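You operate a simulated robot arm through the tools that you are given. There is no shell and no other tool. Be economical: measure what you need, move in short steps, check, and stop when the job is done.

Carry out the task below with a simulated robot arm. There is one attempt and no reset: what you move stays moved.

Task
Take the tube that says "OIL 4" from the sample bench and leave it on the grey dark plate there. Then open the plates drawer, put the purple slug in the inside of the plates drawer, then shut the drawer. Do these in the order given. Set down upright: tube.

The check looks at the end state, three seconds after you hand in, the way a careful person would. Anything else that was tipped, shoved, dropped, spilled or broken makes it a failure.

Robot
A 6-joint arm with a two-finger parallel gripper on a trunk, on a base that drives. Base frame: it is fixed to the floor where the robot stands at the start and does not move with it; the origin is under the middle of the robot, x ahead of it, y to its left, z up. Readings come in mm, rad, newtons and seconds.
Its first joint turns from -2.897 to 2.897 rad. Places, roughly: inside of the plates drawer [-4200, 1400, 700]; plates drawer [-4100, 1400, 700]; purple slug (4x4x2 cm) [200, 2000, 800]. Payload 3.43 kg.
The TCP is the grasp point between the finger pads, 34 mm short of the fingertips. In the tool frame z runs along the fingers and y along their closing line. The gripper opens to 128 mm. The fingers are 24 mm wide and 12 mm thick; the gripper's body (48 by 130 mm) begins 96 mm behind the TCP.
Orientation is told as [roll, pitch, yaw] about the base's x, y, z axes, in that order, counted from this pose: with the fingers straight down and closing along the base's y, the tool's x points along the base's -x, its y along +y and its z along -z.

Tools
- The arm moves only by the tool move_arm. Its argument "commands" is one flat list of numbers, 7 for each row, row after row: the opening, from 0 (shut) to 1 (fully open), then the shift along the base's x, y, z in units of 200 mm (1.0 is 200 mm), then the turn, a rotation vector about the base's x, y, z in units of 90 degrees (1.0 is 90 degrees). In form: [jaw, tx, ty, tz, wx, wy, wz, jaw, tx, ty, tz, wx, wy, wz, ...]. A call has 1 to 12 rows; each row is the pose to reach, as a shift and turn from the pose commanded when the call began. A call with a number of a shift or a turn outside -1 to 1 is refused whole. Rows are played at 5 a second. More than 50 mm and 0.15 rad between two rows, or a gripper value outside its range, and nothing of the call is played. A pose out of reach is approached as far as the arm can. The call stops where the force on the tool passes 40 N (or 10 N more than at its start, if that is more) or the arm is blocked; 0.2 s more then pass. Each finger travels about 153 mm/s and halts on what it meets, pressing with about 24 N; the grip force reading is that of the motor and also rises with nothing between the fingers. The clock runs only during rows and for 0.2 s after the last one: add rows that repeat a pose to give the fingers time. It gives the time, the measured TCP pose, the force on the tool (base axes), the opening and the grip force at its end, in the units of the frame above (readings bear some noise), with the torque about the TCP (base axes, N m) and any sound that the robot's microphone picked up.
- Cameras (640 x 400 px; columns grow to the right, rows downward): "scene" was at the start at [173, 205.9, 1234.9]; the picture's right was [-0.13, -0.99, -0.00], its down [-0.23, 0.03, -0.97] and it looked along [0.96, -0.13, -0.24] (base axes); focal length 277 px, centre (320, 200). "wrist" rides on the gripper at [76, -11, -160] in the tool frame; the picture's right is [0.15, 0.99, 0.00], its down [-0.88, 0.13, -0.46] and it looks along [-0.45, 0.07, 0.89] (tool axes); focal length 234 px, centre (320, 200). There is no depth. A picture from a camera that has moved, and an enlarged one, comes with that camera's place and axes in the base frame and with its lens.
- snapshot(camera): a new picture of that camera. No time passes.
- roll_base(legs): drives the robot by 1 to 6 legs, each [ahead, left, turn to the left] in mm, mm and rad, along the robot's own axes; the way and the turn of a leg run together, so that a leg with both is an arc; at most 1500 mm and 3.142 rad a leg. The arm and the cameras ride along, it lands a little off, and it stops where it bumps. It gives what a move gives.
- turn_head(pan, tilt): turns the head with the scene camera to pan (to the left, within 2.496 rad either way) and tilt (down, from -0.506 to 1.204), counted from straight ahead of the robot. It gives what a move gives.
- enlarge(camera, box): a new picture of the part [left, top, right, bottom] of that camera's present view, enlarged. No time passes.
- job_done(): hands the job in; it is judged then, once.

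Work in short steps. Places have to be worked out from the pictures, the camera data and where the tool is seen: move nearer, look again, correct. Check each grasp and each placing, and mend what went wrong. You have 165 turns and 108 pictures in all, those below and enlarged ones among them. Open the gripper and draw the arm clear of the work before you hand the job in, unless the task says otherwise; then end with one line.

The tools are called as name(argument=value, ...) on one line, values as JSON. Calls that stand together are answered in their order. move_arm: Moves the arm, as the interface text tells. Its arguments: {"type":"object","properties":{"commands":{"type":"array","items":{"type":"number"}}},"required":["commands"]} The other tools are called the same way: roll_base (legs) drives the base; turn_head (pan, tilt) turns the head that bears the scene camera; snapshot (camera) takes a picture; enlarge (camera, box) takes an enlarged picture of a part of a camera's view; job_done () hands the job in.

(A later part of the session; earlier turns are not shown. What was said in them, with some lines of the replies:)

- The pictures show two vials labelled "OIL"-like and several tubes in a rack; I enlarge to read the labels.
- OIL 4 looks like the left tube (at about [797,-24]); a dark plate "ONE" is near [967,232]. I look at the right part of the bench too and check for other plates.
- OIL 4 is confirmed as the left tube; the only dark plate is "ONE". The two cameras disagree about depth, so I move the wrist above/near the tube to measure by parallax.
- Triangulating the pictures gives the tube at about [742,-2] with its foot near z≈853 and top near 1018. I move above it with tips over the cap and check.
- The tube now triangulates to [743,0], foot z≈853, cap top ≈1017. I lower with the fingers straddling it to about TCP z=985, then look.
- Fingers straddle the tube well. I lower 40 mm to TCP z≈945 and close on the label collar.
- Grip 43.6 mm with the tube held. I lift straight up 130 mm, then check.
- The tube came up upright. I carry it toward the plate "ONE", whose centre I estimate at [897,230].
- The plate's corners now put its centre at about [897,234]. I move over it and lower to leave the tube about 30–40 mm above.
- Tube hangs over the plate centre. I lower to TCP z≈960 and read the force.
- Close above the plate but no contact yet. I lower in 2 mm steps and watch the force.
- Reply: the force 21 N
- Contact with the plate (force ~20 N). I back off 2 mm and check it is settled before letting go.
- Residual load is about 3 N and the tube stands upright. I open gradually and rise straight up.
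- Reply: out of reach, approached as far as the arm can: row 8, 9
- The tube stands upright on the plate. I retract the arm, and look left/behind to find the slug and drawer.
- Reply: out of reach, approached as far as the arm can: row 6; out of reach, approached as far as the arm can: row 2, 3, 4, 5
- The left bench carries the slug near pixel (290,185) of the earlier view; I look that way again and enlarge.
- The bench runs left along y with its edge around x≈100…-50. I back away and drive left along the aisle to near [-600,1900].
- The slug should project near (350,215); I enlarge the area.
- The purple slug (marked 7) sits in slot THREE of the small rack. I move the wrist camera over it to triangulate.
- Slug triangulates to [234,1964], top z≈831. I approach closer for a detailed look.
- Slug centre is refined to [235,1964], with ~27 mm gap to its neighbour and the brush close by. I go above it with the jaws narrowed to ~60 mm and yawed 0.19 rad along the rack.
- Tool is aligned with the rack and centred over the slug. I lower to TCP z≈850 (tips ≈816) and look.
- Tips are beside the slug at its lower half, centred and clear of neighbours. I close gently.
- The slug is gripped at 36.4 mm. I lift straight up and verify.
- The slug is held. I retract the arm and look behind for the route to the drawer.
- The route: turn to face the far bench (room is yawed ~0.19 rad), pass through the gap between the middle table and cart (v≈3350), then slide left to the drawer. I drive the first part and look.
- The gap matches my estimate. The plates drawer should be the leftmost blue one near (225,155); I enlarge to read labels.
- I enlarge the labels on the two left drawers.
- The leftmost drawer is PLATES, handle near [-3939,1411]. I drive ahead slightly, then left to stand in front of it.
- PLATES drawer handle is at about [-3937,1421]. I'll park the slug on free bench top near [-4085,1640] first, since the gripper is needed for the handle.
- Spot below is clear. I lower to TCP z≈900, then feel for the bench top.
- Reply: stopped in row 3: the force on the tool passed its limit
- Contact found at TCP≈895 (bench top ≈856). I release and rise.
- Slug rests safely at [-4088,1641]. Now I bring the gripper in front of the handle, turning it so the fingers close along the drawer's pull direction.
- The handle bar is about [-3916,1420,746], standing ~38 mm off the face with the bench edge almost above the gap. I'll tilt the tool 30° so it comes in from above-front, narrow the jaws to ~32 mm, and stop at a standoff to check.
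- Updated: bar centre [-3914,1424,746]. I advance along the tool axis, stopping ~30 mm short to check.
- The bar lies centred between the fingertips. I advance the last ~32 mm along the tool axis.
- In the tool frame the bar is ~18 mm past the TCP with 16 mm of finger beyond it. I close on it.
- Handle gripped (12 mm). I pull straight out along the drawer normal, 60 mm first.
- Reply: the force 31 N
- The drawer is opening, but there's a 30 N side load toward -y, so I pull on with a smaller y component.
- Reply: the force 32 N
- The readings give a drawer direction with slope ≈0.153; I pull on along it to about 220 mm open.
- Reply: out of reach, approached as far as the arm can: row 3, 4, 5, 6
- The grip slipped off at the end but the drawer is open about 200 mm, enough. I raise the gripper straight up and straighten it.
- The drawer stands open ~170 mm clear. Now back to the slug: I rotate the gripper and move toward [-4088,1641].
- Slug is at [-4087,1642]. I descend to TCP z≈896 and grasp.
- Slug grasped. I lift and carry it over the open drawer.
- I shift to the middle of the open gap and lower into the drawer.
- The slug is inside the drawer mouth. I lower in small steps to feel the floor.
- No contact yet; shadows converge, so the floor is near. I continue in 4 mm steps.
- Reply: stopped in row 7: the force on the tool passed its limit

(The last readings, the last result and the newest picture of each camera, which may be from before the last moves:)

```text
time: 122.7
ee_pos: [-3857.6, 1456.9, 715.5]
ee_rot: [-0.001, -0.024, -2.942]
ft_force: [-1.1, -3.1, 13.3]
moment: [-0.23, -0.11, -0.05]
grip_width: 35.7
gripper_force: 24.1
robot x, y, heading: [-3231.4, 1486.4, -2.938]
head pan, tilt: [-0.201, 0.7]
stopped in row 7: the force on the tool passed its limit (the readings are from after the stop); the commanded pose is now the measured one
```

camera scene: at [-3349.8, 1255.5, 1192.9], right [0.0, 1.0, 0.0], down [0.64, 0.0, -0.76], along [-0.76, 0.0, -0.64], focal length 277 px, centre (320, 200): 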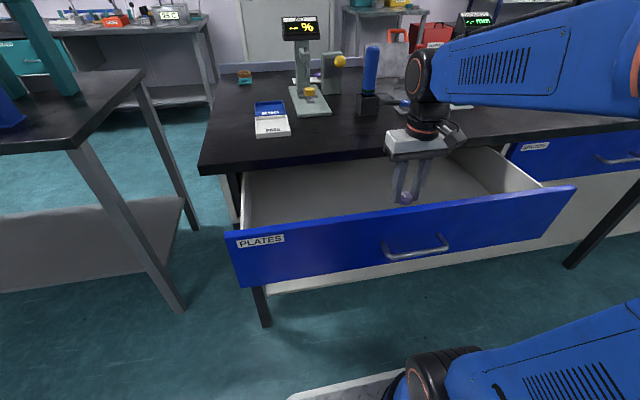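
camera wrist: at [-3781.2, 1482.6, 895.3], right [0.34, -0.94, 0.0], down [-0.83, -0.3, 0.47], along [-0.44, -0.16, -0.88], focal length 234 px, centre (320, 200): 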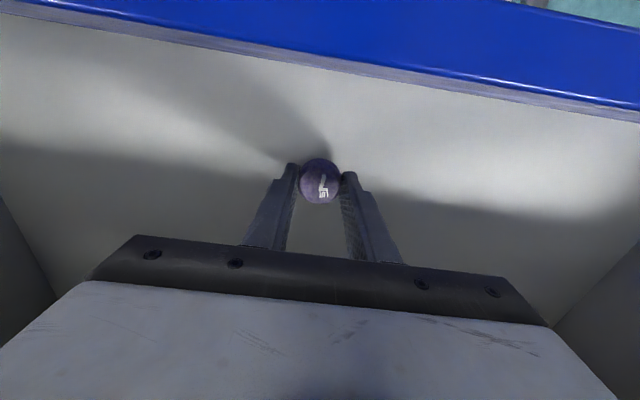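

The slug touched the drawer floor (TCP ≈715). I release it and rise straight up.

move_arm(commands=[0.3, 0, 0, 0, 0, 0, 0, 0.4, 0, 0, 0, 0, 0, 0, 0.5, 0, 0, 0, 0, 0, 0, 0.5, 0, 0, 0.15, 0, 0, 0, 0.5, 0, 0, 0.35, 0, 0, 0, 0.5, 0, 0, 0.55, 0, 0, 0, 0.5, 0, 0, 0.75, 0, 0, 0, 0.5, 0, 0, 0.95, 0, 0, 0])

snapshot(camera="wrist")

snapshot(camera="scene")

```text
time: 124.5
ee_pos: [-3858.6, 1455.8, 904.8]
ee_rot: [-0.002, -0.022, -2.939]
ft_force: [0.6, 0.1, 0.2]
moment: [0.02, 0.03, -0.01]
grip_width: 64.0
gripper_force: 0.1
robot x, y, heading: [-3230.0, 1488.3, -2.942]
head pan, tilt: [-0.201, 0.7]
```

```text
33 pictures are left
camera wrist: at [-3781.9, 1481.5, 1063.2], right [0.34, -0.94, 0.0], down [-0.83, -0.3, 0.47], along [-0.45, -0.16, -0.88], focal length 234 px, centre (320, 200)
```

wrist: 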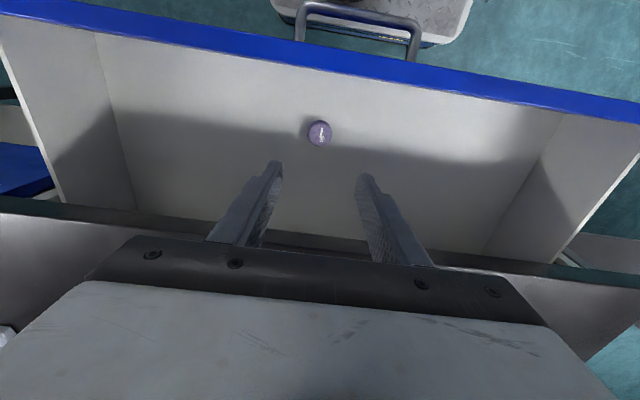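

```text
32 pictures are left
camera scene: at [-3349.8, 1255.5, 1192.9], right [0.0, 1.0, 0.0], down [0.64, 0.0, -0.76], along [-0.76, 0.0, -0.64], focal length 277 px, centre (320, 200)
```

scene: 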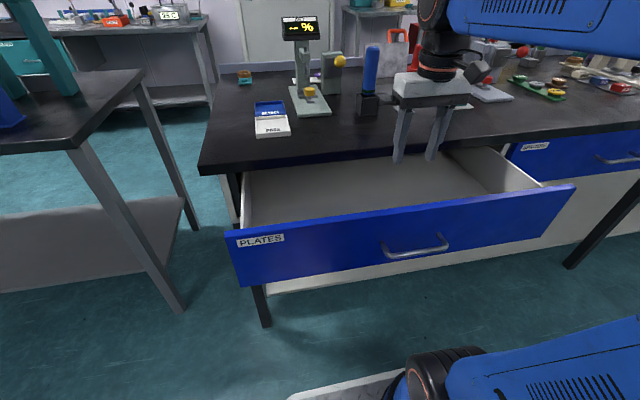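

The slug lies in the drawer. I'll shut it by pushing the handle bar with closed, vertical fingers; first I move to in front of the handle and close the jaws.

move_arm(commands=[0.3, 0.1, 0, 0.2, 0, 0, 0, 0.15, 0.3, 0, 0.2, 0, 0, 0, 0, 0.5, 0.01, 0.2, 0, 0, 0, 0, 0.7, 0.02, 0.2, 0, 0, 0, 0, 0.9, 0.03, 0.2, 0, 0, 0, 0, 1.0, 0.03, 0.2, 0, 0, 0, 0, 1.0, 0.03, 0.2, 0, 0, 0])

snapshot(camera="wrist")

```text
time: 126.1
ee_pos: [-3657.0, 1463.6, 947.8]
ee_rot: [-0.001, -0.026, -2.941]
ft_force: [-0.8, 0.4, 0.4]
moment: [-0.01, -0.03, -0.02]
grip_width: 0.1
gripper_force: 23.3
robot x, y, heading: [-3230.3, 1489.4, -2.938]
head pan, tilt: [-0.201, 0.7]
```

```text
31 pictures are left
camera wrist: at [-3581.4, 1489.2, 1105.5], right [0.34, -0.94, 0.0], down [-0.83, -0.3, 0.47], along [-0.45, -0.16, -0.88], focal length 234 px, centre (320, 200)
```

wrist: 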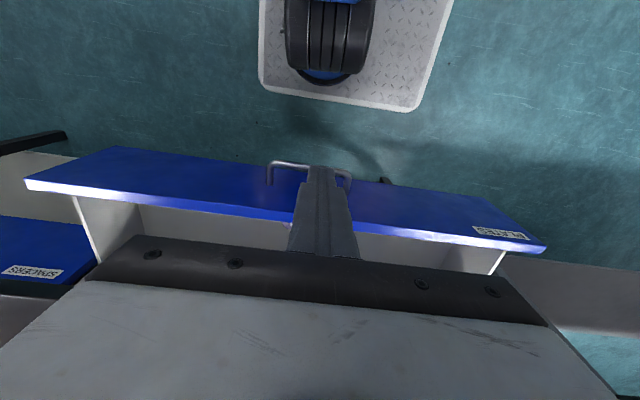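

Bar outer edge is ~40 mm ahead of the fingers. I lower in front of it to TCP z≈762.

move_arm(commands=[0, 0, 0, -0.2, 0, 0, 0, 0, 0, 0, -0.4, 0, 0, 0, 0, 0, 0, -0.6, 0, 0, 0, 0, 0, 0, -0.8, 0, 0, 0, 0, 0, 0, -0.93, 0, 0, 0, 0, 0, 0, -0.93, 0, 0, 0])

snapshot(camera="wrist")

snapshot(camera="scene")

```text
time: 127.5
ee_pos: [-3658.9, 1461.9, 759.6]
ee_rot: [-0.001, -0.024, -2.941]
ft_force: [-0.4, -0.6, 0.2]
moment: [0.0, -0.03, 0.02]
grip_width: 0.2
gripper_force: 23.8
robot x, y, heading: [-3232.7, 1489.7, -2.94]
head pan, tilt: [-0.201, 0.7]
```

```text
30 pictures are left
camera wrist: at [-3582.0, 1487.7, 918.0], right [0.34, -0.94, 0.0], down [-0.83, -0.3, 0.48], along [-0.45, -0.16, -0.88], focal length 234 px, centre (320, 200)
```

wrist: 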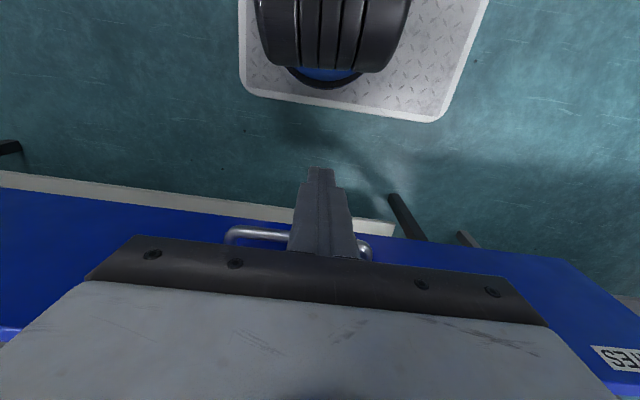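

```text
29 pictures are left
camera scene: at [-3349.7, 1255.6, 1192.9], right [0.0, 1.0, 0.0], down [0.64, 0.0, -0.76], along [-0.76, 0.0, -0.64], focal length 277 px, centre (320, 200)
```

scene: 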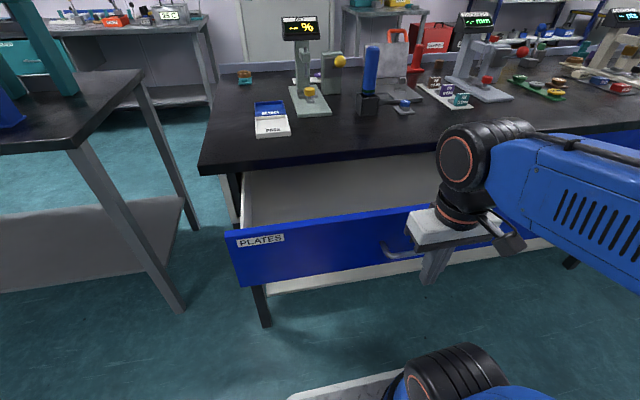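

Fingers are centred in front of the handle bar. I push along the drawer direction.

move_arm(commands=[0, -0.12, -0.018, 0, 0, 0, 0, 0, -0.22, -0.034, 0, 0, 0, 0, 0, -0.32, -0.049, 0, 0, 0, 0, 0, -0.42, -0.064, 0, 0, 0, 0, 0, -0.52, -0.08, 0, 0, 0, 0, 0, -0.62, -0.095, 0, 0, 0, 0, 0, -0.72, -0.11, 0, 0, 0, 0, 0, -0.82, -0.125, 0, 0, 0, 0, 0, -0.92, -0.141, 0, 0, 0, 0, 0, -0.92, -0.141, 0, 0, 0, 0])

snapshot(camera="scene")

```text
time: 129.7
ee_pos: [-3842.3, 1433.5, 760.4]
ee_rot: [-0.001, -0.022, -2.941]
ft_force: [0.0, -0.4, -0.6]
moment: [0.0, 0.01, -0.01]
grip_width: 0.0
gripper_force: 23.6
robot x, y, heading: [-3231.7, 1489.7, -2.936]
head pan, tilt: [-0.201, 0.7]
```

```text
28 pictures are left
camera scene: at [-3349.8, 1255.6, 1192.9], right [0.0, 1.0, 0.0], down [0.64, 0.0, -0.76], along [-0.76, 0.0, -0.64], focal length 277 px, centre (320, 200)
```

scene: 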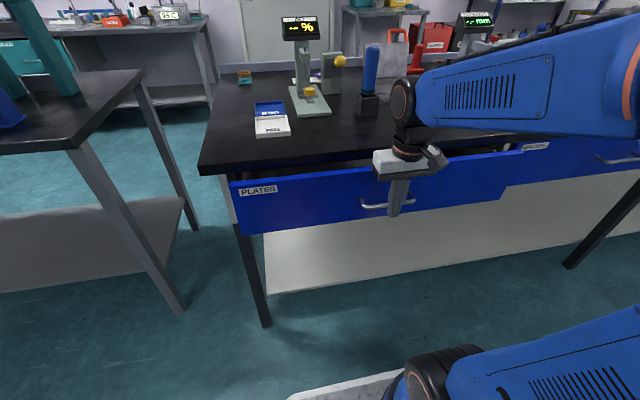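

About 60 mm remains. I keep pushing until it seats.

move_arm(commands=[0, -0.1, -0.015, 0, 0, 0, 0, 0, -0.2, -0.03, 0, 0, 0, 0, 0, -0.26, -0.04, 0, 0, 0, 0, 0, -0.3, -0.046, 0, 0, 0, 0, 0, -0.33, -0.05, 0, 0, 0, 0, 0, -0.36, -0.055, 0, 0, 0, 0, 0, -0.39, -0.06, 0, 0, 0, 0])

enlarge(camera="scene", box=[190, 100, 550, 260])

```text
time: 130.9
ee_pos: [-3899.1, 1426.4, 759.4]
ee_rot: [-0.001, -0.014, -2.94]
ft_force: [9.8, 1.5, 3.1]
moment: [0.06, -0.12, 0.01]
grip_width: 0.1
gripper_force: 23.8
robot x, y, heading: [-3231.6, 1486.4, -2.938]
head pan, tilt: [-0.201, 0.7]
stopped in row 5: the force on the tool passed its limit (the readings are from after the stop); the commanded pose is now the measured one
```

```text
1.78 times, centred on (370, 180) of scene
camera zoom: at [-3348.9, 1255.7, 1193.0], right [0.0, 1.0, 0.0], down [0.64, 0.0, -0.77], along [-0.77, 0.0, -0.64], focal length 492 px, centre (231, 236)
```

zoom: 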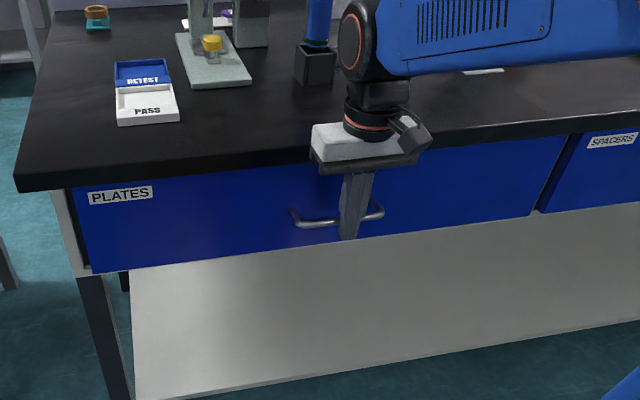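

The drawer stopped at the expected shut position. I back off, raise the arm, and compare with the original view.

move_arm(commands=[0, 0.15, 0.023, 0, 0, 0, 0, 0, 0.35, 0.05, 0, 0, 0, 0, 0, 0.55, 0.08, 0.1, 0, 0, 0, 0, 0.7, 0.1, 0.3, 0, 0, 0, 0, 0.8, 0.1, 0.5, 0, 0, 0, 0.1, 0.8, 0.1, 0.7, 0, 0, 0, 0.3, 0.8, 0.1, 0.9, 0, 0, 0, 0.5, 0.8, 0.1, 1.0, 0, 0, 0, 0.5, 0.8, 0.1, 1.0, 0, 0, 0])

enlarge(camera="scene", box=[220, 50, 500, 250])

snapshot(camera="wrist")

```text
refused: row 4 steps farther than a row can; nothing moved
```

```text
2.00 times, centred on (360, 150) of scene
camera zoom: at [-3348.9, 1255.7, 1193.0], right [0.0, 1.0, 0.0], down [0.64, 0.0, -0.77], along [-0.77, 0.0, -0.64], focal length 553 px, centre (240, 300)
```

zoom: 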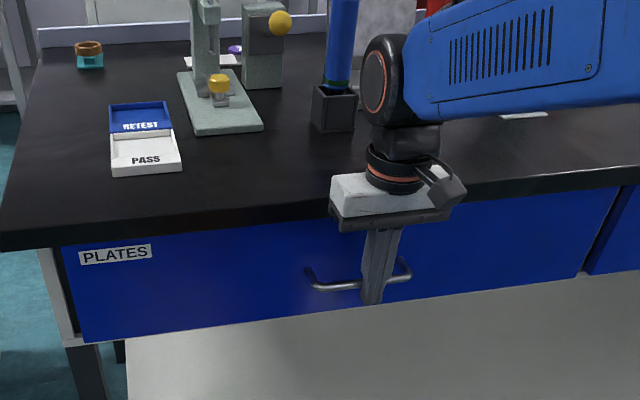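

```text
25 pictures are left
camera wrist: at [-3824.8, 1451.7, 917.5], right [0.34, -0.94, 0.0], down [-0.83, -0.3, 0.47], along [-0.44, -0.16, -0.88], focal length 234 px, centre (320, 200)
```

wrist: 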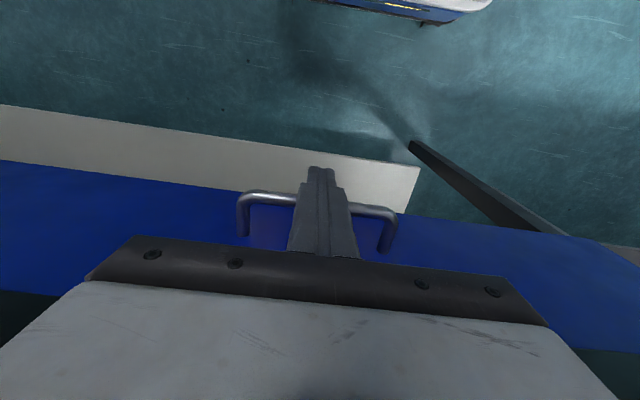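

The PLATES label and drawer corners are at the same pixels as before opening, so it is fully shut. I back off in smaller steps and raise the arm clear.

move_arm(commands=[0, 0.15, 0.023, 0, 0, 0, 0, 0, 0.35, 0.05, 0, 0, 0, 0, 0, 0.5, 0.07, 0.1, 0, 0, 0, 0, 0.6, 0.08, 0.28, 0, 0, 0, 0, 0.7, 0.09, 0.48, 0, 0, 0, 0.1, 0.7, 0.1, 0.68, 0, 0, 0, 0.3, 0.7, 0.1, 0.88, 0, 0, 0, 0.5, 0.7, 0.1, 1.0, 0, 0, 0, 0.5, 0.7, 0.1, 1.0, 0, 0, 0])

snapshot(camera="scene")

```text
time: 132.9
ee_pos: [-3760.9, 1446.2, 958.3]
ee_rot: [-0.002, -0.014, -2.94]
ft_force: [-0.2, -0.3, 0.2]
moment: [0.0, 0.02, 0.01]
grip_width: 64.0
gripper_force: 0.1
robot x, y, heading: [-3230.1, 1491.9, -2.941]
head pan, tilt: [-0.201, 0.7]
```

```text
24 pictures are left
camera scene: at [-3349.4, 1255.7, 1192.9], right [0.0, 1.0, 0.0], down [0.64, 0.0, -0.76], along [-0.76, 0.0, -0.64], focal length 277 px, centre (320, 200)
```

scene: 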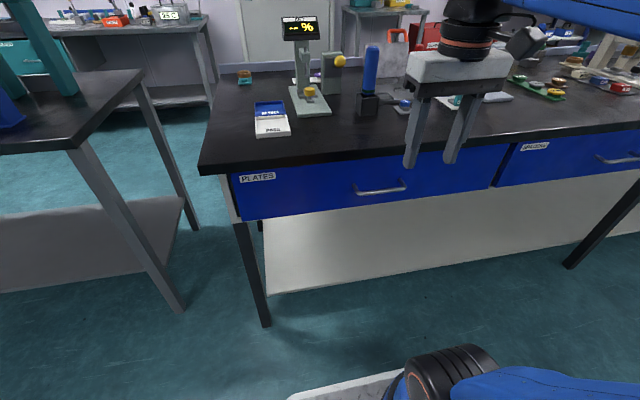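

The drawer is shut, the bench is undisturbed, the gripper is open and the arm is clear. I hand in.

job_done()

```text
The job is handed in.
```

The "OIL 4" tube stands upright on the dark plate marked "ONE". The purple slug is in the plates drawer, and the drawer is fully shut. I set the slug on the drawer's bench while I opened the drawer, since the gripper was needed for the handle.
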